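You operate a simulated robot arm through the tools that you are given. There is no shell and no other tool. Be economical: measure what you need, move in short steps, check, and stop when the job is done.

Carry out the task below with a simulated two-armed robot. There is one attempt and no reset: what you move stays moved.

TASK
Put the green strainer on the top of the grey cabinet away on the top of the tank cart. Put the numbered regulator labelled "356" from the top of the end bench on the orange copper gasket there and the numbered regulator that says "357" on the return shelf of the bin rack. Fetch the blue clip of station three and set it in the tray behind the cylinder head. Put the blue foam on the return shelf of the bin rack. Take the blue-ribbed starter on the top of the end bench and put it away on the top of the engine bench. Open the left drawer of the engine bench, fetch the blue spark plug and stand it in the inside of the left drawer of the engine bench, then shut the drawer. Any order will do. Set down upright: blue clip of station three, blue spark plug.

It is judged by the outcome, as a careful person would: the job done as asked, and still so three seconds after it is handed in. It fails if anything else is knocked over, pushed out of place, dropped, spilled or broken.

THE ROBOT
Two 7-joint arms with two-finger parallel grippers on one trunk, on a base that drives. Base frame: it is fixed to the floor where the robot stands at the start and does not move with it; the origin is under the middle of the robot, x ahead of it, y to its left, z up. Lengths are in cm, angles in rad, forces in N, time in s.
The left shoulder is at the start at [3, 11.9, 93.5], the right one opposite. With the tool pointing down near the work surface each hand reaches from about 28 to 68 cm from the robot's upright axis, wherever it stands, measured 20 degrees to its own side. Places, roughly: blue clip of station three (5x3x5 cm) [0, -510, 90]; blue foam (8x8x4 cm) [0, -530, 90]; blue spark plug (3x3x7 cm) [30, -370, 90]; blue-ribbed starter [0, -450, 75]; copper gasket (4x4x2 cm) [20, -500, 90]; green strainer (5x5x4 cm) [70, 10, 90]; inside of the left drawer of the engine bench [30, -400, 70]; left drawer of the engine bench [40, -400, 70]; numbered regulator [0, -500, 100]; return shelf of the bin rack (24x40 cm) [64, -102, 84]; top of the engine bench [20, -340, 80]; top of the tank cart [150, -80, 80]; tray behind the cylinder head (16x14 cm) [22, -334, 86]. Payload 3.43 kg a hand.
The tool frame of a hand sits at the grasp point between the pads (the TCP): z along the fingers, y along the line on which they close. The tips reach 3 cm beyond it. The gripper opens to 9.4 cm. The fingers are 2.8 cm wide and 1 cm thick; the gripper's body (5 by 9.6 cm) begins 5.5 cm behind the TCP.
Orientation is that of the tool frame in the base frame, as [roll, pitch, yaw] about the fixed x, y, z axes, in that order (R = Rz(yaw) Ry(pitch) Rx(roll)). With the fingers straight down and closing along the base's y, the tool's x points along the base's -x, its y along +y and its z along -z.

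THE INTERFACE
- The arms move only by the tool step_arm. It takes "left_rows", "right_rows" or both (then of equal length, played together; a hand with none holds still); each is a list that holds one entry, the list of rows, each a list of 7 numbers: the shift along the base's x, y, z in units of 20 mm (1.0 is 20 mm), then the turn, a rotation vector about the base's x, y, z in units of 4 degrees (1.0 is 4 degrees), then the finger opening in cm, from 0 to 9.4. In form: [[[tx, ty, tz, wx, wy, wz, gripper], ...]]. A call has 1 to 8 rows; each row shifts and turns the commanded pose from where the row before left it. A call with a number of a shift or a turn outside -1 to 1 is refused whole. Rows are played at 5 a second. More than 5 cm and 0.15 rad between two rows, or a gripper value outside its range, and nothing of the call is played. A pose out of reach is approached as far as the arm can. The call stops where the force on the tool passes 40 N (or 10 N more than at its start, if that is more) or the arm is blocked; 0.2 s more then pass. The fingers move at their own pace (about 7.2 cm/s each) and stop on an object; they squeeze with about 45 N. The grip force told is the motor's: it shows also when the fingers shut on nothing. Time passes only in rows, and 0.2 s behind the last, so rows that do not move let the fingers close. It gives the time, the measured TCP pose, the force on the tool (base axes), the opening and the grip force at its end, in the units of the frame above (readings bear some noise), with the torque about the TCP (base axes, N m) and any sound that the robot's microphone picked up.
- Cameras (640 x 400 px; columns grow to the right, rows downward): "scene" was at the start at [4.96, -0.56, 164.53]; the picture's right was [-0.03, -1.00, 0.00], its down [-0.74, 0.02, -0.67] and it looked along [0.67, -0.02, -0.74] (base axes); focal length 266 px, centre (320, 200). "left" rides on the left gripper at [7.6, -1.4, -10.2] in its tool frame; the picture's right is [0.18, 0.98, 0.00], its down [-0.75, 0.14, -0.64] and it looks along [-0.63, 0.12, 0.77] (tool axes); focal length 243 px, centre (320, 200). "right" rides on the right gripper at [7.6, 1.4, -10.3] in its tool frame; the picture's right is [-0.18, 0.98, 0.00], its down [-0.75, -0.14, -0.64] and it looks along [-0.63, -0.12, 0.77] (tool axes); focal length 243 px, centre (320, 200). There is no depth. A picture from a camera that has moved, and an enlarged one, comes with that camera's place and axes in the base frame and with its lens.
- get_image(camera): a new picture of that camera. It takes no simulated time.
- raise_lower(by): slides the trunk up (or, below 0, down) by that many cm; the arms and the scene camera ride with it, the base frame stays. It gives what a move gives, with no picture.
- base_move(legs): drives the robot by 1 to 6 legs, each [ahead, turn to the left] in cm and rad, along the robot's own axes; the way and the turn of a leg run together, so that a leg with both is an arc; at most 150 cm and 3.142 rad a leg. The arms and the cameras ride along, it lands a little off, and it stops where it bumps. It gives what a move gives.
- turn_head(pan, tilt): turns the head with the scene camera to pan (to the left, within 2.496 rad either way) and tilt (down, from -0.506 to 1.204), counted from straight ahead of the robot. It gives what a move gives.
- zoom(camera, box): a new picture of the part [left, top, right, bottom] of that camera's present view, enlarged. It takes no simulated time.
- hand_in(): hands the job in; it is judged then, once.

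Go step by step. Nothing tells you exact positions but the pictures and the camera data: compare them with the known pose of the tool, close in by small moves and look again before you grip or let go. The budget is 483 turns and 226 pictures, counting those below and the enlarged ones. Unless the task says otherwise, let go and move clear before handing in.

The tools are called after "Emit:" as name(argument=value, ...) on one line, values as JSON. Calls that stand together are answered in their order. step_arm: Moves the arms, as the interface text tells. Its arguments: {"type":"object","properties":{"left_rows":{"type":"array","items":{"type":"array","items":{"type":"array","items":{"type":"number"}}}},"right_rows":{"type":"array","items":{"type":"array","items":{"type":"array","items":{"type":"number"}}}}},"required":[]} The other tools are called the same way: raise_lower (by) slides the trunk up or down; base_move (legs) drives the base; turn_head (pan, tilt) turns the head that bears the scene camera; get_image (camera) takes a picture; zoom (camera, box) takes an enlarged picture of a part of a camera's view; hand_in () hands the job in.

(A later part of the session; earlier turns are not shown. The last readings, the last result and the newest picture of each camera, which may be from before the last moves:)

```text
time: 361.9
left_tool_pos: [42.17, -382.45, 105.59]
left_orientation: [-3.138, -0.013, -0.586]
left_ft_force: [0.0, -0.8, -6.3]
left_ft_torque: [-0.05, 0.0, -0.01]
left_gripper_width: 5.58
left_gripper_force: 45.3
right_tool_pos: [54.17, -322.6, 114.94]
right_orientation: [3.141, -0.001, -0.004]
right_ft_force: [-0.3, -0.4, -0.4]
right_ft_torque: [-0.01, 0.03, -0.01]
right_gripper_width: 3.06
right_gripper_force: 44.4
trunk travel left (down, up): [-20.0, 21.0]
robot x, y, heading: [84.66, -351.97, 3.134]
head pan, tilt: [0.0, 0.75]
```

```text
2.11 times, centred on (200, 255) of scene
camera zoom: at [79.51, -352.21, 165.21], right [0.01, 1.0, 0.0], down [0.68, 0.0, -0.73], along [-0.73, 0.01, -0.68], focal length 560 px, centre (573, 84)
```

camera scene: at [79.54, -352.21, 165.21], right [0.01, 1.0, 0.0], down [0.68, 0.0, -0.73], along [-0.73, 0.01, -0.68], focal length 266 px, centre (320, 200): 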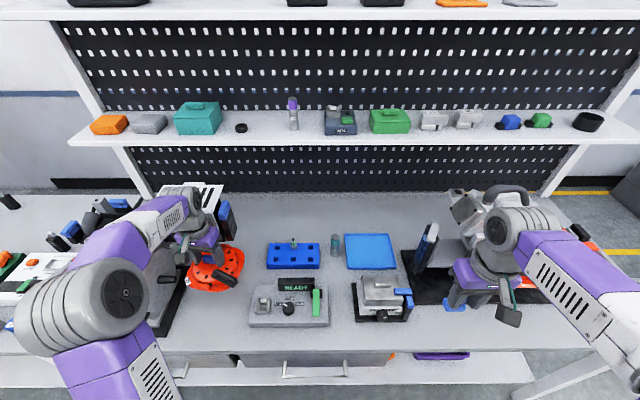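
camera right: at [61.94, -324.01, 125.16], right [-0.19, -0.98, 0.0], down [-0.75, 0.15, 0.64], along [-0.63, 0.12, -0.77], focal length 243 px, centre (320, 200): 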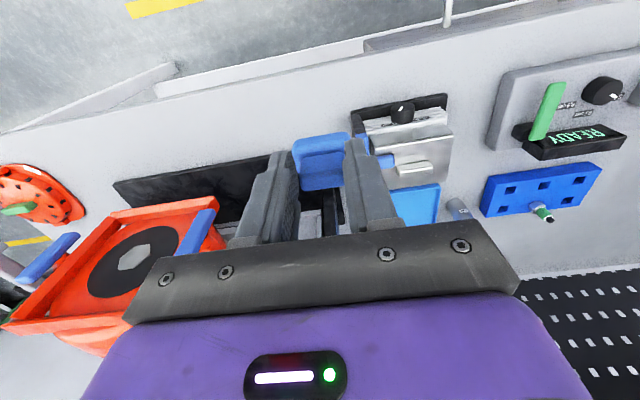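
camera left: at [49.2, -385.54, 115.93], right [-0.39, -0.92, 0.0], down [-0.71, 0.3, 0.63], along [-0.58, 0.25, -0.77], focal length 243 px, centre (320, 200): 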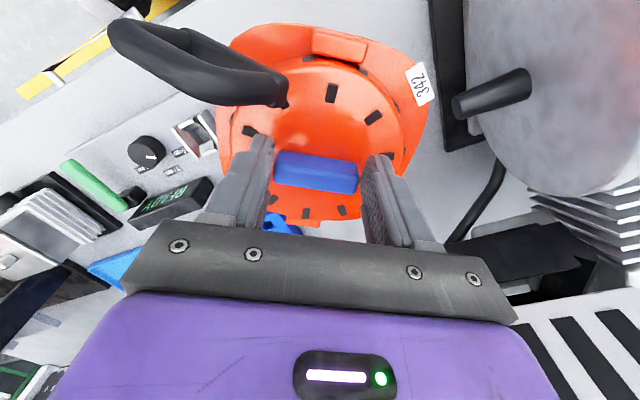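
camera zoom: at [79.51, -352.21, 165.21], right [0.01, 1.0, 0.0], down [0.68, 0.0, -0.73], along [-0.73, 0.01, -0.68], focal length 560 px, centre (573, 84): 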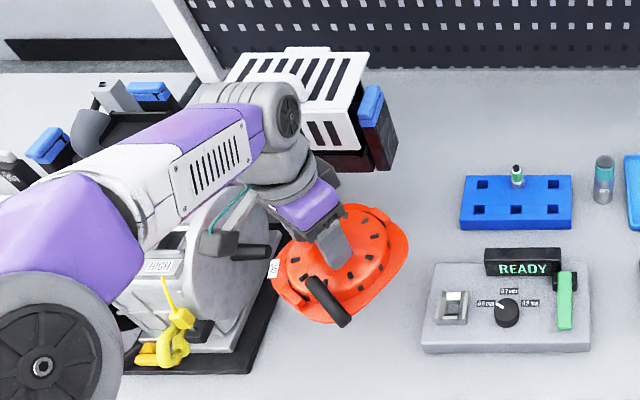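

Emit:
step_arm(left_rows=[[[-0.5, 0.25, 0, 0, 0, -1, 4], [-0.5, 0.25, 0, 0, 0, -1, 4], [-0.5, 0, 0, 0, 0, -1, 4], [-0.5, 0, 0, 0, 0, -1, 4], [-0.5, 0, 0, 0, 0, -1, 4]]])

Emit:
get_image(camera="left")

Emit:
zoom(camera="scene", box=[130, 180, 330, 350])

```text
time: 363.1
left_tool_pos: [37.14, -381.44, 105.46]
left_orientation: [-3.137, -0.013, -0.936]
left_ft_force: [-0.6, -0.3, -6.1]
left_ft_torque: [-0.08, 0.02, 0.01]
left_gripper_width: 5.54
left_gripper_force: 44.8
right_tool_pos: [54.33, -322.64, 114.82]
right_orientation: [3.141, 0.0, -0.005]
right_ft_force: [-0.6, -1.1, -0.4]
right_ft_torque: [0.01, -0.04, -0.02]
right_gripper_width: 3.1
right_gripper_force: 45.2
trunk travel left (down, up): [-20.0, 21.0]
robot x, y, heading: [85.02, -351.88, 3.134]
head pan, tilt: [0.0, 0.75]
```

```text
87 pictures are left
camera left: at [42.61, -386.79, 115.86], right [-0.68, -0.73, 0.0], down [-0.57, 0.53, 0.63], along [-0.46, 0.43, -0.77], focal length 243 px, centre (320, 200)
```

left: 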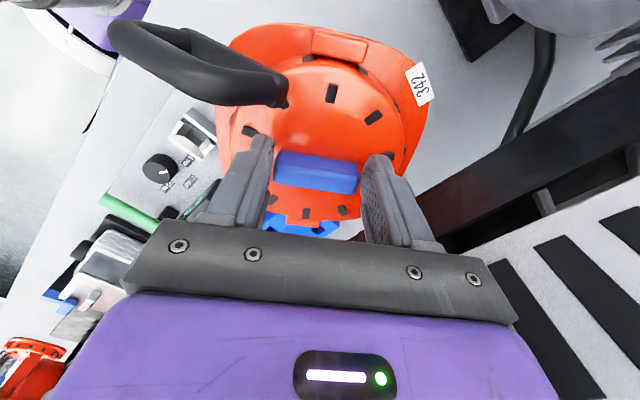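

```text
2.35 times, centred on (230, 265) of scene
camera zoom: at [79.45, -352.22, 165.21], right [0.01, 1.0, 0.0], down [0.68, 0.0, -0.73], along [-0.73, 0.01, -0.68], focal length 626 px, centre (532, 47)
```

zoom: 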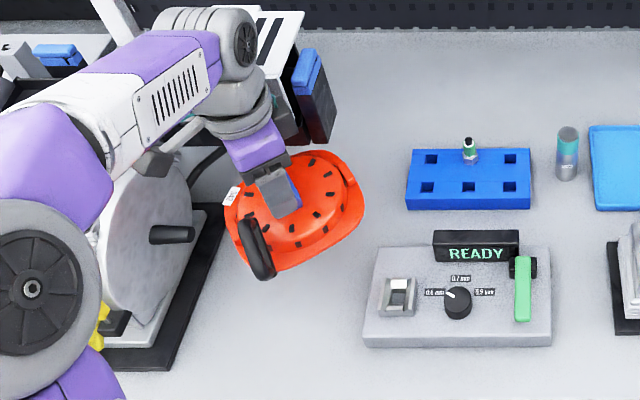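

Lower past the engine's pipe stub first, then shift a little toward the engine and set down.

Emit:
step_arm(left_rows=[[[0, 0, -1, 0, 0, 0, 4], [0, 0, -1, 0, 0, 0, 4], [0, 0, -1, 0, 0, 0, 4], [0, 0, -1, 0, 0, 0, 4], [0, 0, -1, 0, 0, 0, 4]]])

Emit:
zoom(camera="scene", box=[130, 180, 330, 350])

Emit:
get_image(camera="left")

```text
time: 364.3
left_tool_pos: [37.4, -381.61, 95.83]
left_orientation: [3.138, -0.007, -0.935]
left_ft_force: [-0.8, -2.5, 9.4]
left_ft_torque: [1.16, -0.3, -0.01]
left_gripper_width: 5.57
left_gripper_force: 45.0
right_tool_pos: [54.44, -322.57, 114.89]
right_orientation: [-3.14, 0.002, -0.005]
right_ft_force: [-0.2, 0.4, 0.2]
right_ft_torque: [-0.01, 0.01, 0.01]
right_gripper_width: 3.06
right_gripper_force: 44.3
trunk travel left (down, up): [-20.0, 21.0]
robot x, y, heading: [85.04, -351.83, 3.132]
head pan, tilt: [0.0, 0.75]
```

```text
2.35 times, centred on (230, 265) of scene
camera zoom: at [79.74, -352.19, 165.25], right [0.01, 1.0, 0.0], down [0.68, 0.0, -0.73], along [-0.73, 0.01, -0.68], focal length 626 px, centre (532, 47)
```

zoom: 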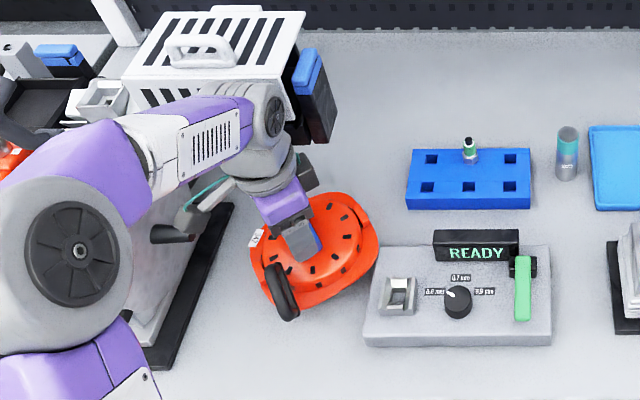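

```text
84 pictures are left
camera left: at [42.94, -386.72, 106.19], right [-0.68, -0.73, 0.0], down [-0.56, 0.53, 0.64], along [-0.47, 0.43, -0.77], focal length 243 px, centre (320, 200)
```

left: 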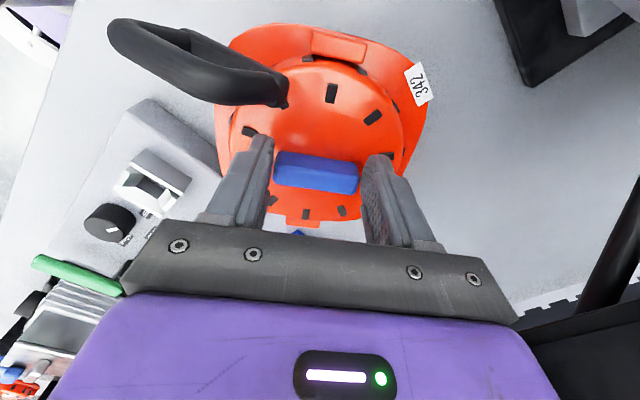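

Its flange touches the rig's corner. I lift slightly and shift toward the engine.

Emit:
step_arm(left_rows=[[[0, 0, 0.5, 0, 0, 0, 4], [0, -0.6, 0.2, 0, 0, 0, 4], [0, -0.6, 0, 0, 0, 0, 4], [0, -0.5, 0, 0, 0, 0, 4], [0, 0, -0.5, 0, 0, 0, 4], [0, 0, -0.5, 0, 0, 0, 4]]])

Emit:
zoom(camera="scene", box=[130, 180, 330, 350])

Emit:
get_image(camera="left")

```text
time: 365.7
left_tool_pos: [37.33, -384.91, 94.86]
left_orientation: [-3.139, -0.011, -0.935]
left_ft_force: [0.2, -1.2, -5.7]
left_ft_torque: [-0.05, 0.03, 0.02]
left_gripper_width: 5.56
left_gripper_force: 44.5
right_tool_pos: [54.31, -322.61, 115.0]
right_orientation: [-3.141, -0.001, -0.006]
right_ft_force: [0.0, -0.1, -0.5]
right_ft_torque: [0.03, -0.03, 0.03]
right_gripper_width: 3.09
right_gripper_force: 44.2
trunk travel left (down, up): [-20.0, 21.0]
robot x, y, heading: [84.99, -351.9, 3.132]
head pan, tilt: [0.0, 0.75]
```

```text
2.35 times, centred on (230, 265) of scene
camera zoom: at [79.5, -352.23, 165.21], right [0.01, 1.0, 0.0], down [0.68, 0.0, -0.73], along [-0.73, 0.01, -0.68], focal length 626 px, centre (532, 47)
```

zoom: 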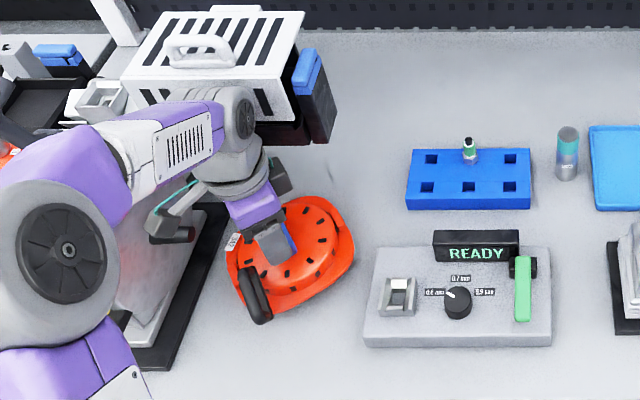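

```text
82 pictures are left
camera left: at [42.75, -390.13, 105.3], right [-0.68, -0.73, 0.0], down [-0.57, 0.53, 0.63], along [-0.46, 0.43, -0.77], focal length 243 px, centre (320, 200)
```

left: 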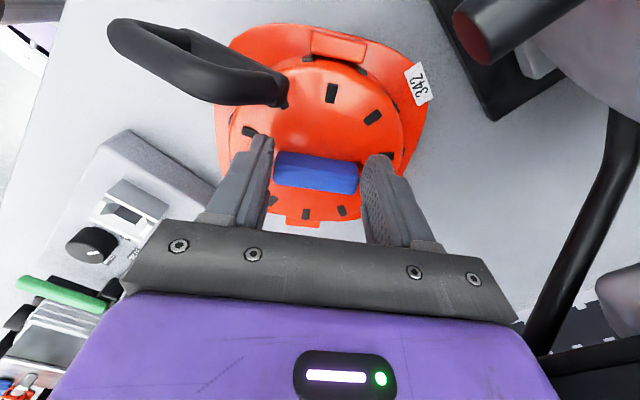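

Emit:
step_arm(left_rows=[[[0, -0.3, -0.4, 0, 0, 0, 4], [0, 0, -0.4, 0, 0, 0, 4], [0, 0, -0.3, 0, 0, 0, 4], [0, 0, -0.3, 0, 0, 0, 4], [0, 0, -0.2, 0, 0, 0, 4], [0, 0, -0.2, 0, 0, 0, 4]]])

Emit:
zoom(camera="scene", box=[130, 180, 330, 350])

```text
time: 367.0
left_tool_pos: [37.1, -385.54, 92.35]
left_orientation: [3.133, -0.004, -0.934]
left_ft_force: [5.1, 0.4, 19.5]
left_ft_torque: [0.35, -0.89, -0.02]
left_gripper_width: 5.58
left_gripper_force: 45.3
right_tool_pos: [54.4, -322.44, 114.85]
right_orientation: [3.139, 0.0, -0.005]
right_ft_force: [-0.7, 0.4, -0.1]
right_ft_torque: [0.01, -0.05, -0.02]
right_gripper_width: 3.08
right_gripper_force: 45.5
trunk travel left (down, up): [-20.0, 21.0]
robot x, y, heading: [84.66, -351.93, 3.134]
head pan, tilt: [0.0, 0.75]
stopped in row 6 (left hand): the force on the tool passed its limit at 43 N (the readings are from after the stop); the commanded pose is now the measured one
```

```text
2.35 times, centred on (230, 265) of scene
camera zoom: at [79.71, -352.08, 165.22], right [0.01, 1.0, 0.0], down [0.68, -0.01, -0.73], along [-0.73, 0.0, -0.68], focal length 626 px, centre (532, 47)
```

zoom: 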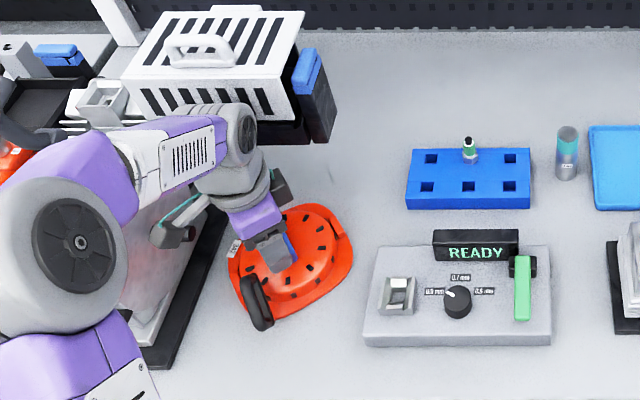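

The starter rests flat on the bench (top z≈86.5). Release and rise straight.

Emit:
step_arm(left_rows=[[[0, 0, 0.1, 0, 0, 0, 5.8], [0, 0, 0, 0, 0, 0, 7], [0, 0, 0, 0, 0, 0, 7.5], [0, 0, 0.5, 0, 0, 0, 7.5], [0, 0, 1, 0, 0, 0, 7.5], [0, 0, 1, 0, 0, 0, 7.5], [0.3, 0.2, 1, 0, 0, 0, 7.5], [0.5, 0.4, 1, 0, 0, 0, 7.5]]])

Emit:
step_arm(left_rows=[[[1, 0.5, 0.7, 0, 0, 1, 7.5], [1, 0.5, 0.7, 0, 0, 1, 7.5], [1, 0.5, 0.7, 0, 0, 1, 7.5], [1, 0.5, 0.7, 0, 0, 1, 7.5], [0, 0.5, 0.5, 0, 0, 1, 7.5], [0, 0.5, 0.5, 0, 0, 1, 7.5], [0, 0, 0, 0, 0, 1, 7.5], [0, 0, 0, 0, 0, 1, 7.5]]])

Emit:
zoom(camera="scene", box=[130, 180, 330, 350])

Emit:
zoom(camera="right", box=[220, 80, 420, 220])

```text
time: 368.8
left_tool_pos: [38.99, -384.35, 101.75]
left_orientation: [3.134, -0.008, -0.933]
left_ft_force: [-0.3, -1.2, 0.5]
left_ft_torque: [-0.02, -0.03, -0.02]
left_gripper_width: 7.52
left_gripper_force: 0.1
right_tool_pos: [54.52, -322.45, 114.9]
right_orientation: [-3.141, 0.0, -0.006]
right_ft_force: [0.4, -0.3, 0.2]
right_ft_torque: [-0.02, 0.04, 0.0]
right_gripper_width: 3.06
right_gripper_force: 44.8
trunk travel left (down, up): [-20.0, 21.0]
robot x, y, heading: [84.77, -351.94, 3.136]
head pan, tilt: [0.0, 0.75]
```

```text
time: 370.6
left_tool_pos: [46.71, -378.35, 108.97]
left_orientation: [3.135, -0.007, -0.372]
left_ft_force: [0.4, 0.1, 0.0]
left_ft_torque: [-0.01, -0.01, -0.02]
left_gripper_width: 7.51
left_gripper_force: 0.0
right_tool_pos: [54.39, -322.7, 114.92]
right_orientation: [-3.141, 0.002, -0.006]
right_ft_force: [-0.2, -0.6, -0.7]
right_ft_torque: [0.0, 0.0, 0.0]
right_gripper_width: 3.06
right_gripper_force: 44.4
trunk travel left (down, up): [-20.0, 21.0]
robot x, y, heading: [84.88, -351.72, 3.135]
head pan, tilt: [0.0, 0.75]
```

```text
2.35 times, centred on (230, 265) of scene
camera zoom: at [79.58, -352.17, 165.21], right [0.01, 1.0, 0.0], down [0.68, 0.0, -0.73], along [-0.73, 0.01, -0.68], focal length 626 px, centre (532, 47)
```

zoom: 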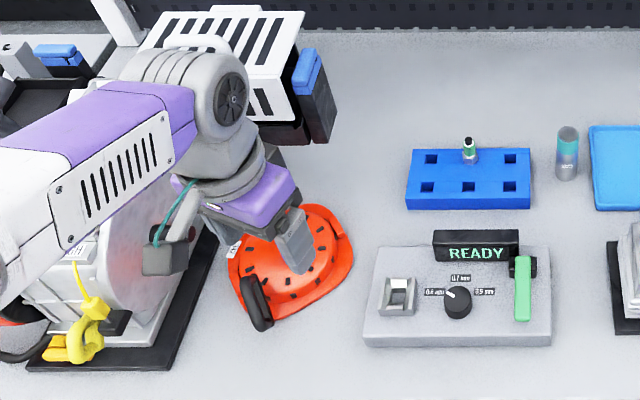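

```text
2.86 times, centred on (320, 150) of right
camera zoom: at [61.94, -324.04, 125.15], right [-0.19, -0.98, 0.0], down [-0.75, 0.15, 0.64], along [-0.63, 0.12, -0.77], focal length 693 px, centre (320, 343)
```

zoom: 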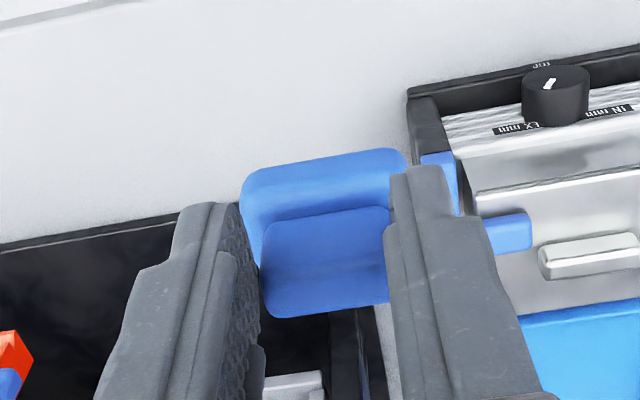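

Starter placed. Now the clip: I ease the base 3 cm closer and bring the right hand over the blue tray.

Emit:
base_move(legs=[[3, 0]])

Emit:
step_arm(right_rows=[[[0, -1, 0, 0, 0, 0, 1], [0, -1, 0, 0, 0, 0, 1], [0, -1, 0, 0, 0, 0, 1], [-0.5, -1, -0.5, 0, 0, 0, 1], [-1, -1, -0.5, 0, 0, 0, 1], [-1, -0.3, -0.5, 0, 0, 0, 1], [-1, 0, -0.5, 0, 0, 0, 1], [-1, 0, -0.5, 0, 0, 0, 1]]])

Emit:
step_arm(right_rows=[[[-1, 0, -0.5, 0, 0, 0, 1], [-1, 0, -0.5, 0, 0, 0, 1], [-1, 0, -0.5, 0, 0, 0, 1], [-1, 0, -0.4, 0, 0, 0, 1], [-1, 0, 0, 0, 0, 0, 1], [-1, 0, 0, 0, 0, 0, 1]]])

Emit:
get_image(camera="right")

Emit:
get_image(camera="scene")

```text
time: 371.4
left_tool_pos: [43.63, -378.24, 108.87]
left_orientation: [3.135, -0.008, -0.375]
left_ft_force: [-0.4, 0.6, -0.9]
left_ft_torque: [0.0, -0.02, -0.02]
left_gripper_width: 7.5
left_gripper_force: 0.1
right_tool_pos: [51.19, -322.52, 114.81]
right_orientation: [3.141, -0.002, -0.005]
right_ft_force: [0.4, -0.4, -0.8]
right_ft_torque: [0.03, -0.02, -0.04]
right_gripper_width: 3.07
right_gripper_force: 45.3
trunk travel left (down, up): [-20.0, 21.0]
robot x, y, heading: [81.47, -352.07, 3.136]
head pan, tilt: [0.0, 0.75]
```

```text
time: 373.2
left_tool_pos: [43.64, -378.38, 108.93]
left_orientation: [3.135, -0.006, -0.377]
left_ft_force: [-1.0, 0.2, -0.1]
left_ft_torque: [0.04, -0.03, -0.02]
left_gripper_width: 7.49
left_gripper_force: 0.1
right_tool_pos: [42.02, -333.14, 109.77]
right_orientation: [3.141, 0.0, -0.006]
right_ft_force: [0.6, -0.4, -0.6]
right_ft_torque: [0.01, -0.01, -0.02]
right_gripper_width: 3.07
right_gripper_force: 44.5
trunk travel left (down, up): [-20.0, 21.0]
robot x, y, heading: [81.61, -351.75, 3.133]
head pan, tilt: [0.0, 0.75]
```

```text
time: 374.6
left_tool_pos: [43.6, -378.34, 108.88]
left_orientation: [3.135, -0.005, -0.375]
left_ft_force: [-0.2, 0.2, -0.1]
left_ft_torque: [0.03, 0.0, 0.02]
left_gripper_width: 7.49
left_gripper_force: 0.2
right_tool_pos: [30.07, -333.31, 105.78]
right_orientation: [3.14, 0.0, -0.005]
right_ft_force: [-0.6, 0.0, -0.1]
right_ft_torque: [0.0, -0.01, 0.04]
right_gripper_width: 3.04
right_gripper_force: 45.2
trunk travel left (down, up): [-20.0, 21.0]
robot x, y, heading: [81.98, -352.06, 3.138]
head pan, tilt: [0.0, 0.75]
```

```text
78 pictures are left
camera right: at [37.65, -334.75, 116.23], right [-0.19, -0.98, 0.0], down [-0.75, 0.15, 0.64], along [-0.63, 0.12, -0.77], focal length 243 px, centre (320, 200)
```

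right: 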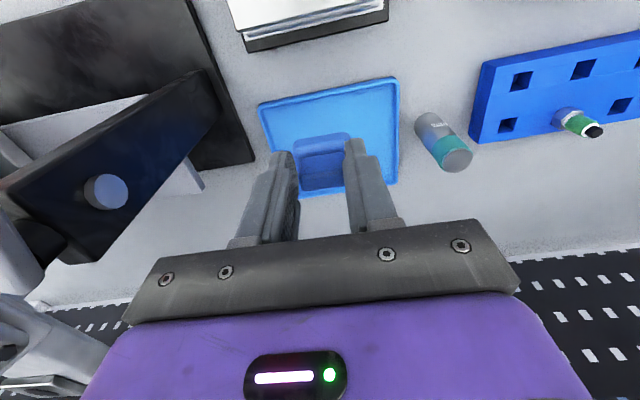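

```text
77 pictures are left
camera scene: at [76.45, -352.17, 165.21], right [0.01, 1.0, 0.0], down [0.68, 0.0, -0.73], along [-0.73, 0.01, -0.68], focal length 266 px, centre (320, 200)
```

scene: 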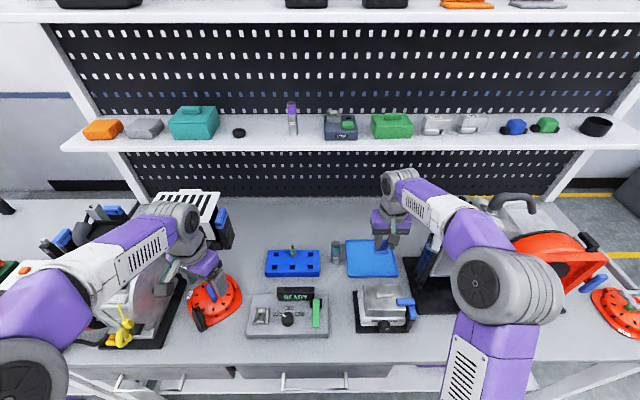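

Emit:
step_arm(right_rows=[[[-1, -0.3, -0.3, 0, 0, 0, 1], [-1, 0, -0.5, 0, 0, 0, 1], [-1, 0, -1, 0, 0, 0, 1], [-0.2, 0, -1, 0, 0, 0, 1], [0, 0, -1, 0, 0, 0, 1]]])

Emit:
get_image(camera="right")

Emit:
zoom(camera="scene", box=[320, 190, 460, 300])

```text
time: 375.8
left_tool_pos: [43.75, -378.24, 109.09]
left_orientation: [3.134, -0.005, -0.375]
left_ft_force: [-0.2, 0.1, 0.8]
left_ft_torque: [-0.01, -0.01, 0.01]
left_gripper_width: 7.52
left_gripper_force: 0.1
right_tool_pos: [23.62, -333.81, 98.48]
right_orientation: [3.141, 0.001, -0.005]
right_ft_force: [0.7, 0.2, 0.3]
right_ft_torque: [0.0, -0.01, 0.02]
right_gripper_width: 3.07
right_gripper_force: 45.0
trunk travel left (down, up): [-20.0, 21.0]
robot x, y, heading: [81.69, -351.72, 3.134]
head pan, tilt: [0.0, 0.75]
```

```text
76 pictures are left
camera right: at [31.38, -335.26, 108.71], right [-0.19, -0.98, 0.0], down [-0.75, 0.15, 0.64], along [-0.63, 0.12, -0.77], focal length 243 px, centre (320, 200)
```

right: 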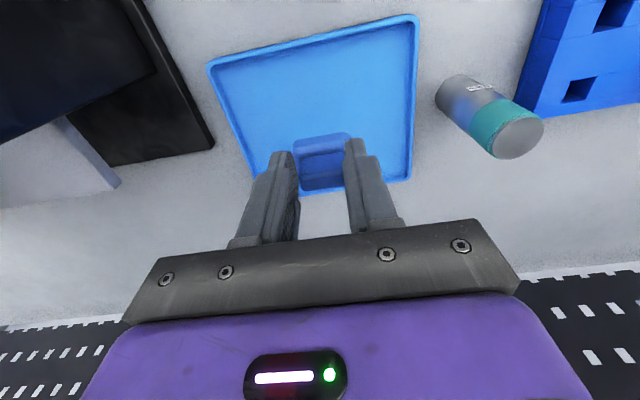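

```text
3.64 times, centred on (390, 245) of scene
camera zoom: at [76.48, -352.17, 165.21], right [0.01, 1.0, 0.0], down [0.68, 0.0, -0.73], along [-0.73, 0.01, -0.68], focal length 967 px, centre (66, 36)
```

zoom: 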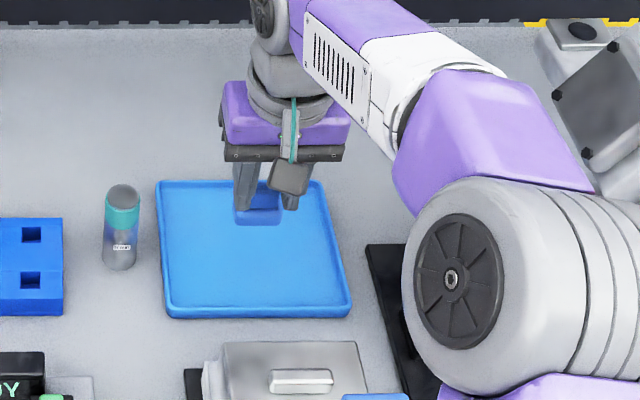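

Centred over the tray. Lower to contact.

Emit:
step_arm(right_rows=[[[0, 0, -1, 0, 0, 0, 1], [0, 0, -0.5, 0, 0, 0, 1], [0, 0, -0.3, 0, 0, 0, 1], [0, 0, -0.2, 0, 0, 0, 1], [0, 0, -0.2, 0, 0, 0, 1], [0, 0, -0.2, 0, 0, 0, 1], [0, 0, -0.2, 0, 0, 0, 1], [0, 0, -0.2, 0, 0, 0, 1]]])

Emit:
zoom(camera="scene", box=[320, 190, 460, 300])

Emit:
zoom(camera="right", box=[220, 60, 420, 200])

```text
time: 377.6
left_tool_pos: [43.72, -378.41, 109.07]
left_orientation: [3.136, -0.008, -0.376]
left_ft_force: [-0.2, -0.4, 0.4]
left_ft_torque: [-0.03, -0.01, 0.02]
left_gripper_width: 7.51
left_gripper_force: 0.2
right_tool_pos: [24.03, -333.69, 92.89]
right_orientation: [-3.141, -0.001, -0.006]
right_ft_force: [-0.7, -0.4, -0.3]
right_ft_torque: [0.0, 0.0, -0.01]
right_gripper_width: 3.07
right_gripper_force: 44.6
trunk travel left (down, up): [-20.0, 21.0]
robot x, y, heading: [81.58, -352.01, 3.135]
head pan, tilt: [0.0, 0.75]
```

```text
3.64 times, centred on (390, 245) of scene
camera zoom: at [76.53, -352.16, 165.21], right [0.01, 1.0, 0.0], down [0.68, 0.0, -0.73], along [-0.73, 0.01, -0.68], focal length 967 px, centre (66, 36)
```

zoom: 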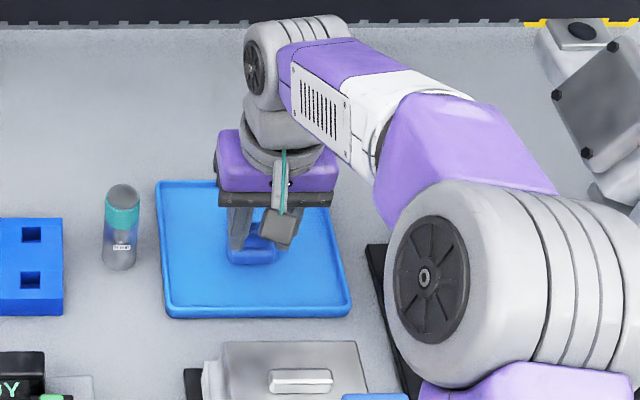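

```text
2.86 times, centred on (320, 130) of right
camera zoom: at [31.64, -335.15, 103.04], right [-0.19, -0.98, 0.0], down [-0.75, 0.15, 0.64], along [-0.63, 0.12, -0.77], focal length 693 px, centre (320, 400)
```

zoom: 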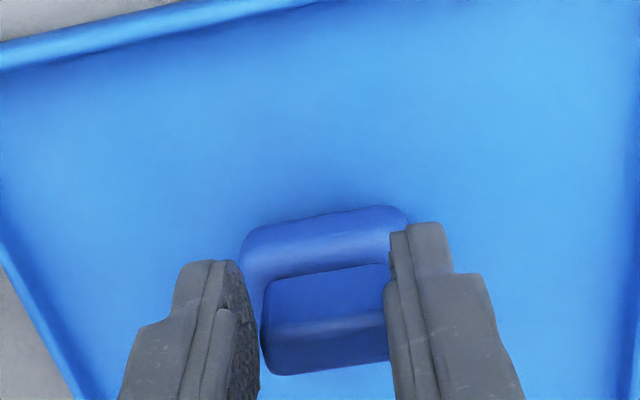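

Emit:
step_arm(right_rows=[[[0, 0, -0.15, 0, 0, 0, 1], [0, 0, -0.1, 0, 0, 0, 1], [0, 0, -0.1, 0, 0, 0, 1], [0, 0, -0.1, 0, 0, 0, 1], [0, 0, -0.1, 0, 0, 0, 1], [0, 0, -0.1, 0, 0, 0, 1], [0, 0, -0.1, 0, 0, 0, 1]]])

```text
time: 379.2
left_tool_pos: [44.07, -378.43, 109.06]
left_orientation: [3.134, -0.003, -0.376]
left_ft_force: [-0.3, -0.2, 0.2]
left_ft_torque: [-0.01, -0.03, -0.05]
left_gripper_width: 7.49
left_gripper_force: 0.1
right_tool_pos: [23.9, -333.76, 92.0]
right_orientation: [3.14, 0.014, -0.007]
right_ft_force: [1.0, 1.5, 38.7]
right_ft_torque: [0.1, 0.41, -0.02]
right_gripper_width: 3.1
right_gripper_force: 45.0
trunk travel left (down, up): [-20.0, 21.0]
robot x, y, heading: [81.84, -351.64, 3.136]
head pan, tilt: [0.0, 0.75]
```

Contact. Relax, open, rise.

Emit:
step_arm(right_rows=[[[0, 0, 0.2, 0, 0, 0, 1], [0, 0, 0, 0, 0, 0, 3.4], [0, 0, 0, 0, 0, 0, 4.5], [0, 0, 0, 0, 0, 0, 5.5], [0, 0, 0.5, 0, 0, 0, 6], [0, 0, 1, 0, 0, 0, 6], [0, 0, 1, 0, 0, 0, 6], [0.3, 0, 1, 0, 0, 0, 6]]])

Emit:
get_image(camera="right")

```text
time: 381.0
left_tool_pos: [43.72, -378.27, 108.96]
left_orientation: [3.135, -0.006, -0.375]
left_ft_force: [0.0, 0.2, 0.1]
left_ft_torque: [0.03, 0.0, -0.01]
left_gripper_width: 7.53
left_gripper_force: 0.0
right_tool_pos: [24.43, -333.66, 98.74]
right_orientation: [3.141, 0.001, -0.005]
right_ft_force: [-1.3, -0.1, -0.1]
right_ft_torque: [0.0, 0.02, -0.01]
right_gripper_width: 6.0
right_gripper_force: 0.1
trunk travel left (down, up): [-20.0, 21.0]
robot x, y, heading: [81.76, -351.67, 3.134]
head pan, tilt: [0.0, 0.75]
```

```text
72 pictures are left
camera right: at [32.0, -335.18, 109.1], right [-0.19, -0.98, 0.0], down [-0.75, 0.15, 0.64], along [-0.63, 0.12, -0.77], focal length 243 px, centre (320, 200)
```

right: 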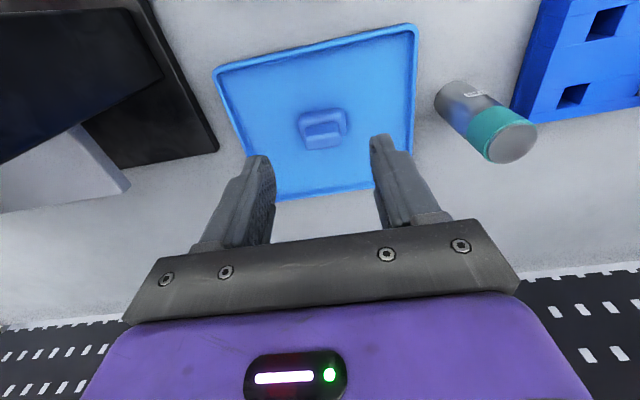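

The clip stands upright in the tray. I withdraw the right hand up and back and square the left hand, then drive back round for 357 and the foam.

Emit:
step_arm(right_rows=[[[0.3, 0, 1, 0, 0, 0, 6], [0.6, 0, 1, 0, 0, 0, 6], [1, 0, 0.8, 0, 0, 0, 6], [1, 0, 0.5, 0, 0, 0, 6], [1, 0, 0.5, 0, 0, 0, 6], [1, 0, 0.5, 0, 0, 0, 6], [1, 0, 0.5, 0, 0, 0, 6], [1, 0, 0.5, 0, 0, 0, 6]]], left_rows=[[[0, 0, 0.3, 0, 0, 1, 9.4], [0, 0, 0.3, 0, 0, 1, 9.4], [0, 0, 0.3, 0, 0, 1, 9.4], [0, 0, 0.3, 0, 0, 1, 9.4], [0, 0, 0.3, 0, 0, 1, 9.4], [0, 0, 0.3, 0, 0, 0.3, 9.4], [0, 0, 0, 0, 0, 0, 9.4], [0, 0, 0, 0, 0, 0, 9.4]]])

Emit:
step_arm(right_rows=[[[1, 0.5, 0.5, 0, 0, 0, 9.4], [1, 0.5, 0, 0, 0, 0, 9.4], [1, 0.5, 0, 0, 0, 0, 9.4], [1, 0.5, 0, 0, 0, 0, 9.4]]])

Emit:
zoom(camera="scene", box=[180, 180, 480, 360])

Emit:
base_move(legs=[[-26, 0], [0, -1.564], [150, 0], [0, 1.571], [150, 0], [24, 0]])

```text
time: 382.8
left_tool_pos: [43.58, -378.17, 112.61]
left_orientation: [3.135, -0.008, -0.003]
left_ft_force: [0.5, -0.4, 0.7]
left_ft_torque: [0.0, 0.0, -0.01]
left_gripper_width: 9.41
left_gripper_force: 0.1
right_tool_pos: [38.29, -333.65, 109.42]
right_orientation: [3.141, 0.0, -0.004]
right_ft_force: [0.1, -1.0, 0.3]
right_ft_torque: [0.01, 0.02, 0.01]
right_gripper_width: 6.01
right_gripper_force: 0.0
trunk travel left (down, up): [-20.0, 21.0]
robot x, y, heading: [81.86, -351.64, 3.137]
head pan, tilt: [0.0, 0.75]
```

```text
time: 383.8
left_tool_pos: [43.72, -378.16, 112.54]
left_orientation: [3.133, -0.009, -0.006]
left_ft_force: [0.1, -0.6, 0.1]
left_ft_torque: [0.01, -0.01, -0.02]
left_gripper_width: 9.39
left_gripper_force: 0.0
right_tool_pos: [46.38, -329.61, 110.38]
right_orientation: [3.14, 0.001, -0.006]
right_ft_force: [-0.1, -0.5, -0.5]
right_ft_torque: [-0.01, 0.02, -0.02]
right_gripper_width: 9.43
right_gripper_force: 0.1
trunk travel left (down, up): [-20.0, 21.0]
robot x, y, heading: [82.04, -352.0, 3.129]
head pan, tilt: [0.0, 0.75]
```

```text
2.13 times, centred on (330, 270) of scene
camera zoom: at [76.61, -352.13, 165.22], right [0.01, 1.0, 0.0], down [0.68, -0.01, -0.73], along [-0.73, 0.01, -0.68], focal length 567 px, centre (299, 51)
```

zoom: 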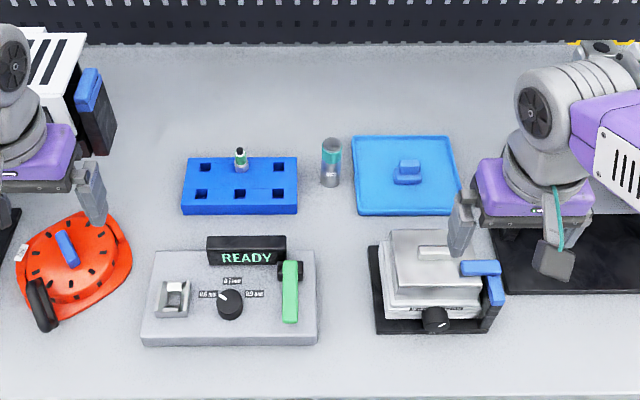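

```text
time: 408.6
left_tool_pos: [-109.95, -241.56, 112.5]
left_orientation: [3.135, -0.01, 0.081]
left_ft_force: [0.3, 0.9, 0.5]
left_ft_torque: [-0.01, 0.01, -0.01]
left_gripper_width: 9.39
left_gripper_force: 0.1
right_tool_pos: [-110.96, -192.9, 110.4]
right_orientation: [3.14, -0.015, 0.077]
right_ft_force: [-1.5, -0.8, 0.3]
right_ft_torque: [0.04, 0.0, 0.0]
right_gripper_width: 9.42
right_gripper_force: 0.0
trunk travel left (down, up): [-20.0, 21.0]
robot x, y, heading: [-73.86, -212.06, -3.064]
head pan, tilt: [0.0, 0.75]
stopped in leg 6: the force on the tool passed its limit at 75 N (the readings are from after the stop); the commanded pose is now the measured one
```

The right hand touched the wall while parking. I back off and look.

Emit:
base_move(legs=[[-9, 0]])

Emit:
get_image(camera="scene")

```text
time: 409.7
left_tool_pos: [-100.97, -240.82, 112.58]
left_orientation: [3.136, -0.007, 0.083]
left_ft_force: [0.1, 1.1, 0.3]
left_ft_torque: [0.02, 0.02, -0.01]
left_gripper_width: 9.42
left_gripper_force: 0.1
right_tool_pos: [-101.88, -192.03, 110.38]
right_orientation: [3.141, -0.013, 0.079]
right_ft_force: [0.2, -0.3, -0.7]
right_ft_torque: [0.02, -0.01, 0.02]
right_gripper_width: 9.38
right_gripper_force: 0.0
trunk travel left (down, up): [-20.0, 21.0]
robot x, y, heading: [-65.56, -211.35, -3.065]
head pan, tilt: [0.0, 0.75]
```

```text
70 pictures are left
camera scene: at [-70.3, -212.05, 165.22], right [-0.08, 1.0, 0.0], down [0.68, 0.05, -0.73], along [-0.73, -0.06, -0.68], focal length 266 px, centre (320, 200)
```

scene: 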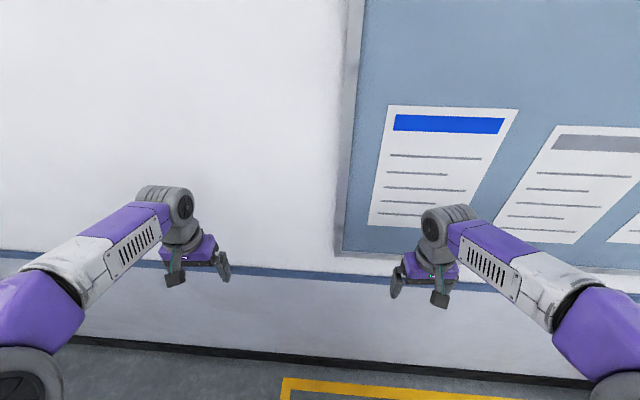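

Only the wall board was touched, unharmed. I continue down the wall aisle to the end bench.

Emit:
base_move(legs=[[-5, 0], [0, 1.494], [150, 0], [105, 0], [0, 1.571], [16, 0]])

Emit:
get_image(camera="scene")

```text
time: 431.2
left_tool_pos: [-2.11, -441.67, 112.46]
left_orientation: [3.135, -0.007, -3.141]
left_ft_force: [0.3, -0.4, 0.0]
left_ft_torque: [0.02, 0.03, 0.01]
left_gripper_width: 9.38
left_gripper_force: 0.1
right_tool_pos: [-5.18, -490.21, 110.21]
right_orientation: [3.139, -0.016, 3.137]
right_ft_force: [-0.6, 0.1, 0.3]
right_ft_torque: [-0.03, 0.03, 0.0]
right_gripper_width: 9.4
right_gripper_force: 0.1
trunk travel left (down, up): [-20.0, 21.0]
robot x, y, heading: [-40.16, -468.08, -0.001]
head pan, tilt: [0.0, 0.75]
```

```text
69 pictures are left
camera scene: at [-34.72, -468.6, 165.21], right [0.0, -1.0, 0.0], down [-0.68, 0.0, -0.73], along [0.73, 0.0, -0.68], focal length 266 px, centre (320, 200)
```

scene: 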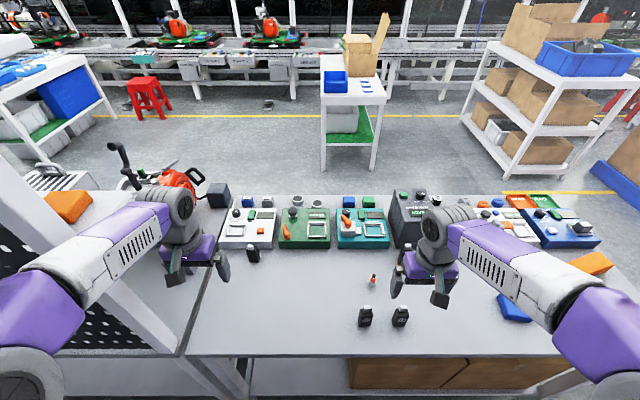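

I bring the left hand to regulator 357 (≈(18.7,−446)).

Emit:
step_arm(left_rows=[[[1, -0.25, -0.5, 0, 0, 0, 8], [1, -0.25, -0.5, 0, 0, 0, 8], [1, -0.25, -0.5, 0, 0, 0, 8], [1, -0.25, -0.5, 0, 0, 0, 8], [1, -0.25, -0.5, 0, 0, 0, 8], [1, -0.25, -0.5, 0, 0, 0, 8], [1, -0.25, -0.5, 0, 0, 0, 8], [1, -0.25, -0.5, 0, 0, 0, 8]]])

Emit:
get_image(camera="left")

Emit:
zoom(camera="scene", box=[190, 200, 330, 300])

```text
time: 433.0
left_tool_pos: [13.74, -445.75, 104.5]
left_orientation: [3.134, -0.009, 3.141]
left_ft_force: [0.2, 0.1, -0.1]
left_ft_torque: [0.02, 0.01, -0.02]
left_gripper_width: 8.0
left_gripper_force: 0.0
right_tool_pos: [-5.12, -490.25, 110.36]
right_orientation: [3.139, -0.014, 3.137]
right_ft_force: [0.6, -0.6, -0.2]
right_ft_torque: [0.03, -0.01, 0.0]
right_gripper_width: 9.4
right_gripper_force: 0.1
trunk travel left (down, up): [-20.0, 21.0]
robot x, y, heading: [-39.71, -468.41, -0.003]
head pan, tilt: [0.0, 0.75]
```

```text
68 pictures are left
camera left: at [6.06, -447.21, 114.8], right [-0.18, 0.98, 0.01], down [0.76, 0.14, 0.64], along [0.62, 0.12, -0.77], focal length 243 px, centre (320, 200)
```

left: 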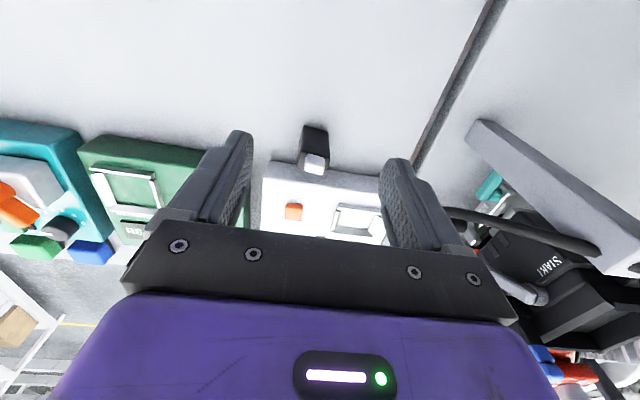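

```text
4.00 times, centred on (260, 250) of scene
camera zoom: at [-34.77, -468.62, 165.21], right [0.0, -1.0, 0.0], down [-0.68, 0.0, -0.73], along [0.73, 0.0, -0.68], focal length 1064 px, centre (560, 0)
```

zoom: 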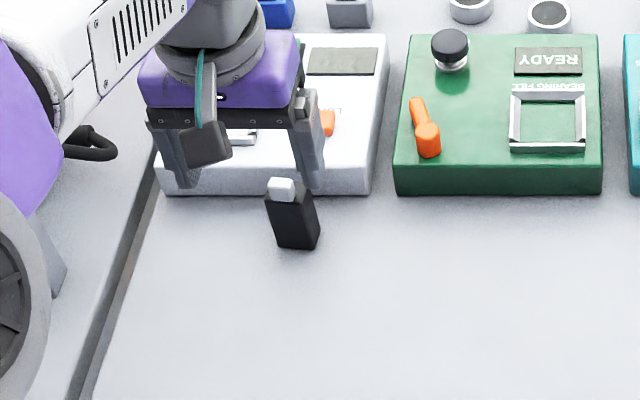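

Emit:
step_arm(left_rows=[[[1, 0, -0.7, 0, 0, 0, 7], [1, 0, -0.7, 0, 0, 0, 7], [0.1, 0, -0.7, 0, 0, 0, 7]]])

Emit:
get_image(camera="left")

Emit:
zoom(camera="scene", box=[210, 210, 300, 280])

```text
time: 433.8
left_tool_pos: [17.92, -445.5, 100.12]
left_orientation: [3.135, -0.008, -3.14]
left_ft_force: [0.8, 0.1, 0.1]
left_ft_torque: [0.04, 0.02, 0.0]
left_gripper_width: 7.0
left_gripper_force: 0.0
right_tool_pos: [-5.02, -490.24, 110.51]
right_orientation: [3.14, -0.016, 3.139]
right_ft_force: [0.0, -0.6, 0.1]
right_ft_torque: [-0.02, 0.02, 0.0]
right_gripper_width: 9.41
right_gripper_force: 0.0
trunk travel left (down, up): [-20.0, 21.0]
robot x, y, heading: [-40.26, -468.49, -0.001]
head pan, tilt: [0.0, 0.75]
```

```text
66 pictures are left
camera left: at [10.25, -447.03, 110.5], right [-0.18, 0.98, 0.01], down [0.76, 0.14, 0.64], along [0.62, 0.12, -0.77], focal length 243 px, centre (320, 200)
```

left: 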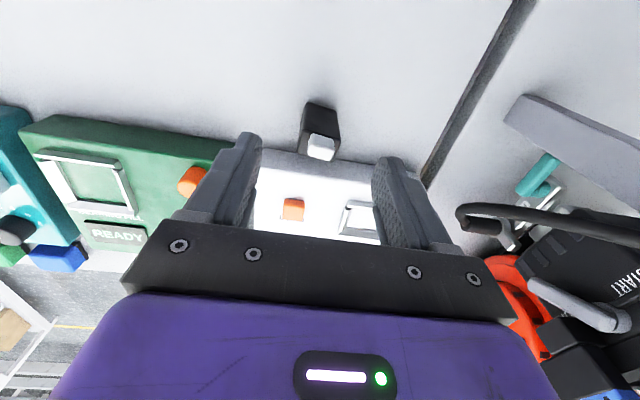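

```text
5.71 times, centred on (255, 245) of scene
camera zoom: at [-34.85, -468.59, 165.21], right [0.0, -1.0, 0.0], down [-0.68, 0.0, -0.73], along [0.73, 0.0, -0.68], focal length 1519 px, centre (691, -57)
```

zoom: 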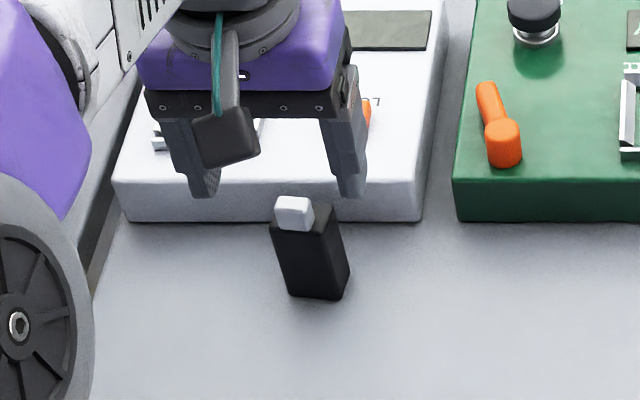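

Emit:
step_arm(left_rows=[[[0.25, 0, -1, 0, 0, 0, 7], [0, 0, -1, 0, 0, 0, 7], [0, 0, -1, 0, 0, 0, 7], [0, 0, -1, 0, 0, 0, 7], [0, 0, -0.35, 0, 0, 0, 6], [0, 0, 0, 0, 0, 0, 3], [0, 0, 0, 0, 0, 0, 2], [0, 0, 0, 0, 0, 0, 2]]])

Emit:
get_image(camera="left")

```text
time: 435.6
left_tool_pos: [18.43, -445.46, 91.68]
left_orientation: [3.133, -0.009, -3.14]
left_ft_force: [1.1, 0.0, -1.0]
left_ft_torque: [0.0, -0.02, 0.02]
left_gripper_width: 3.78
left_gripper_force: 45.1
right_tool_pos: [-5.23, -490.35, 110.43]
right_orientation: [3.139, -0.016, 3.138]
right_ft_force: [0.6, 0.3, -0.1]
right_ft_torque: [-0.02, -0.01, 0.03]
right_gripper_width: 9.4
right_gripper_force: 0.0
trunk travel left (down, up): [-20.0, 21.0]
robot x, y, heading: [-40.43, -468.04, -0.001]
head pan, tilt: [0.0, 0.75]
```

```text
64 pictures are left
camera left: at [10.81, -446.98, 102.09], right [-0.19, 0.98, 0.01], down [0.76, 0.14, 0.64], along [0.62, 0.12, -0.77], focal length 243 px, centre (320, 200)
```

left: 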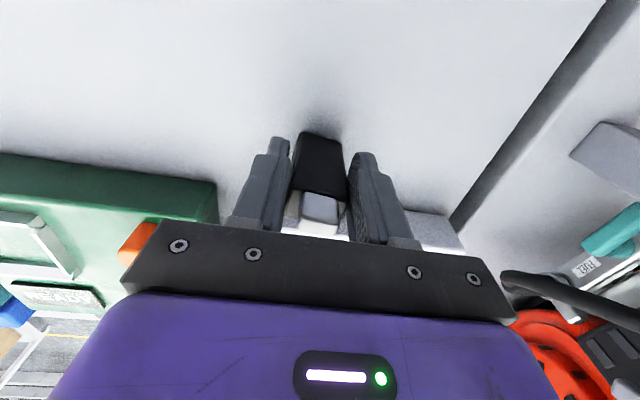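

357 is gripped. Lift and draw back.

Emit:
step_arm(left_rows=[[[0, 0, 0.5, 0, 0, 0, 2], [0, 0, 1, 0, 0, 0, 2], [-0.3, 0, 1, 0, 0, 0, 2], [-0.7, 0, 1, 0, 0, 0, 2], [-1, 0, 1, 0, 0, 0, 2], [-1, 0, 1, 0, 0, 0, 2], [-1, 0, 1, 0, 0, 0, 2], [-1, 0, 0.7, 0, 0, 0, 2]]])

Emit:
step_arm(left_rows=[[[-1, 0, 0.7, 0, 0, 0, 2], [-1, 0, 0.7, 0, 0, 0, 2], [-1, 0, 0.7, 0, 0, 0, 2], [-1, 0, 0.7, 0, 0, 0, 2], [-1, 0, 0.7, 0, 0, 0, 2], [-0.5, 0, 0, 0, 0, 0, 2]]])

Emit:
get_image(camera="left")

```text
time: 437.4
left_tool_pos: [8.71, -445.58, 105.97]
left_orientation: [3.135, -0.008, -3.14]
left_ft_force: [-0.4, 0.2, -1.6]
left_ft_torque: [-0.01, 0.03, -0.02]
left_gripper_width: 3.78
left_gripper_force: 44.9
right_tool_pos: [-5.18, -490.2, 110.42]
right_orientation: [3.141, -0.015, 3.138]
right_ft_force: [0.7, -0.1, 0.2]
right_ft_torque: [0.03, -0.02, 0.03]
right_gripper_width: 9.39
right_gripper_force: 0.1
trunk travel left (down, up): [-20.0, 21.0]
robot x, y, heading: [-39.94, -468.23, -0.0]
head pan, tilt: [0.0, 0.75]
```

```text
time: 438.8
left_tool_pos: [-2.32, -445.53, 112.95]
left_orientation: [3.135, -0.007, -3.142]
left_ft_force: [0.9, 0.6, -1.7]
left_ft_torque: [-0.01, 0.04, 0.01]
left_gripper_width: 3.76
left_gripper_force: 45.3
right_tool_pos: [-5.23, -490.18, 110.31]
right_orientation: [3.139, -0.016, 3.138]
right_ft_force: [0.3, -0.4, -0.4]
right_ft_torque: [0.0, 0.0, 0.02]
right_gripper_width: 9.41
right_gripper_force: 0.0
trunk travel left (down, up): [-20.0, 21.0]
robot x, y, heading: [-40.04, -468.12, 0.002]
head pan, tilt: [0.0, 0.75]
```

```text
63 pictures are left
camera left: at [-10.03, -447.11, 123.33], right [-0.18, 0.98, 0.01], down [0.76, 0.14, 0.64], along [0.62, 0.12, -0.77], focal length 243 px, centre (320, 200)
```

left: 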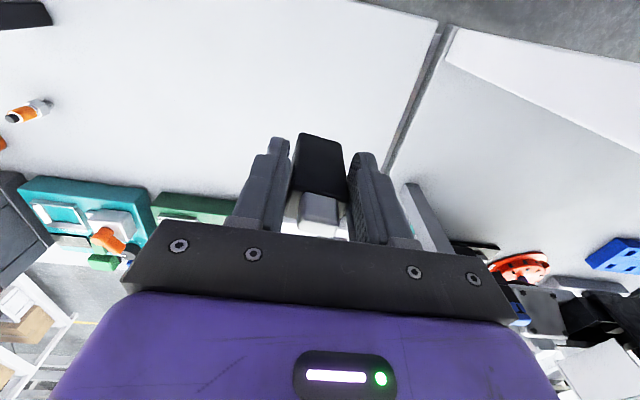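

Now the foam near (0,−526): I shift the base sideways by −42 cm.

Emit:
base_move(legs=[[0, 0.83], [-29, 0], [0, -1.66], [29, 0], [0, 0.83]])

Emit:
get_image(camera="scene")

Emit:
get_image(camera="right")

```text
time: 450.8
left_tool_pos: [-2.21, -488.79, 112.97]
left_orientation: [3.135, -0.009, 3.137]
left_ft_force: [0.7, 0.1, -1.1]
left_ft_torque: [0.01, 0.03, 0.0]
left_gripper_width: 3.78
left_gripper_force: 45.0
right_tool_pos: [-5.36, -533.45, 110.34]
right_orientation: [3.139, -0.015, 3.133]
right_ft_force: [-0.1, -0.7, 1.1]
right_ft_torque: [-0.01, -0.02, 0.0]
right_gripper_width: 9.42
right_gripper_force: 0.0
trunk travel left (down, up): [-20.0, 21.0]
robot x, y, heading: [-40.43, -511.49, -0.007]
head pan, tilt: [0.0, 0.75]
```

```text
62 pictures are left
camera scene: at [-34.84, -511.69, 165.21], right [-0.01, -1.0, 0.0], down [-0.68, 0.0, -0.73], along [0.73, 0.0, -0.68], focal length 266 px, centre (320, 200)
```

scene: 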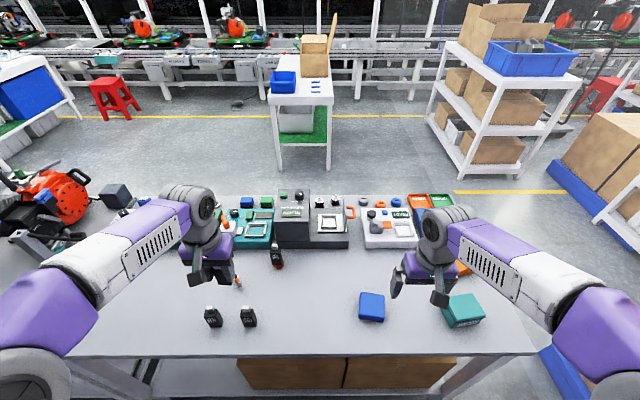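

```text
61 pictures are left
camera right: at [-12.65, -532.01, 120.78], right [0.19, 0.98, 0.0], down [0.76, -0.15, 0.63], along [0.62, -0.12, -0.78], focal length 243 px, centre (320, 200)
```

right: 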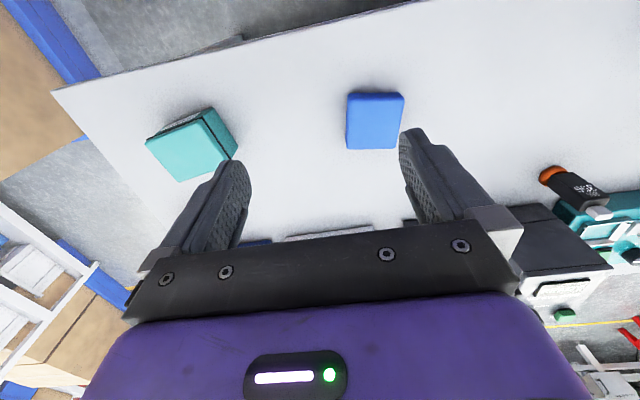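

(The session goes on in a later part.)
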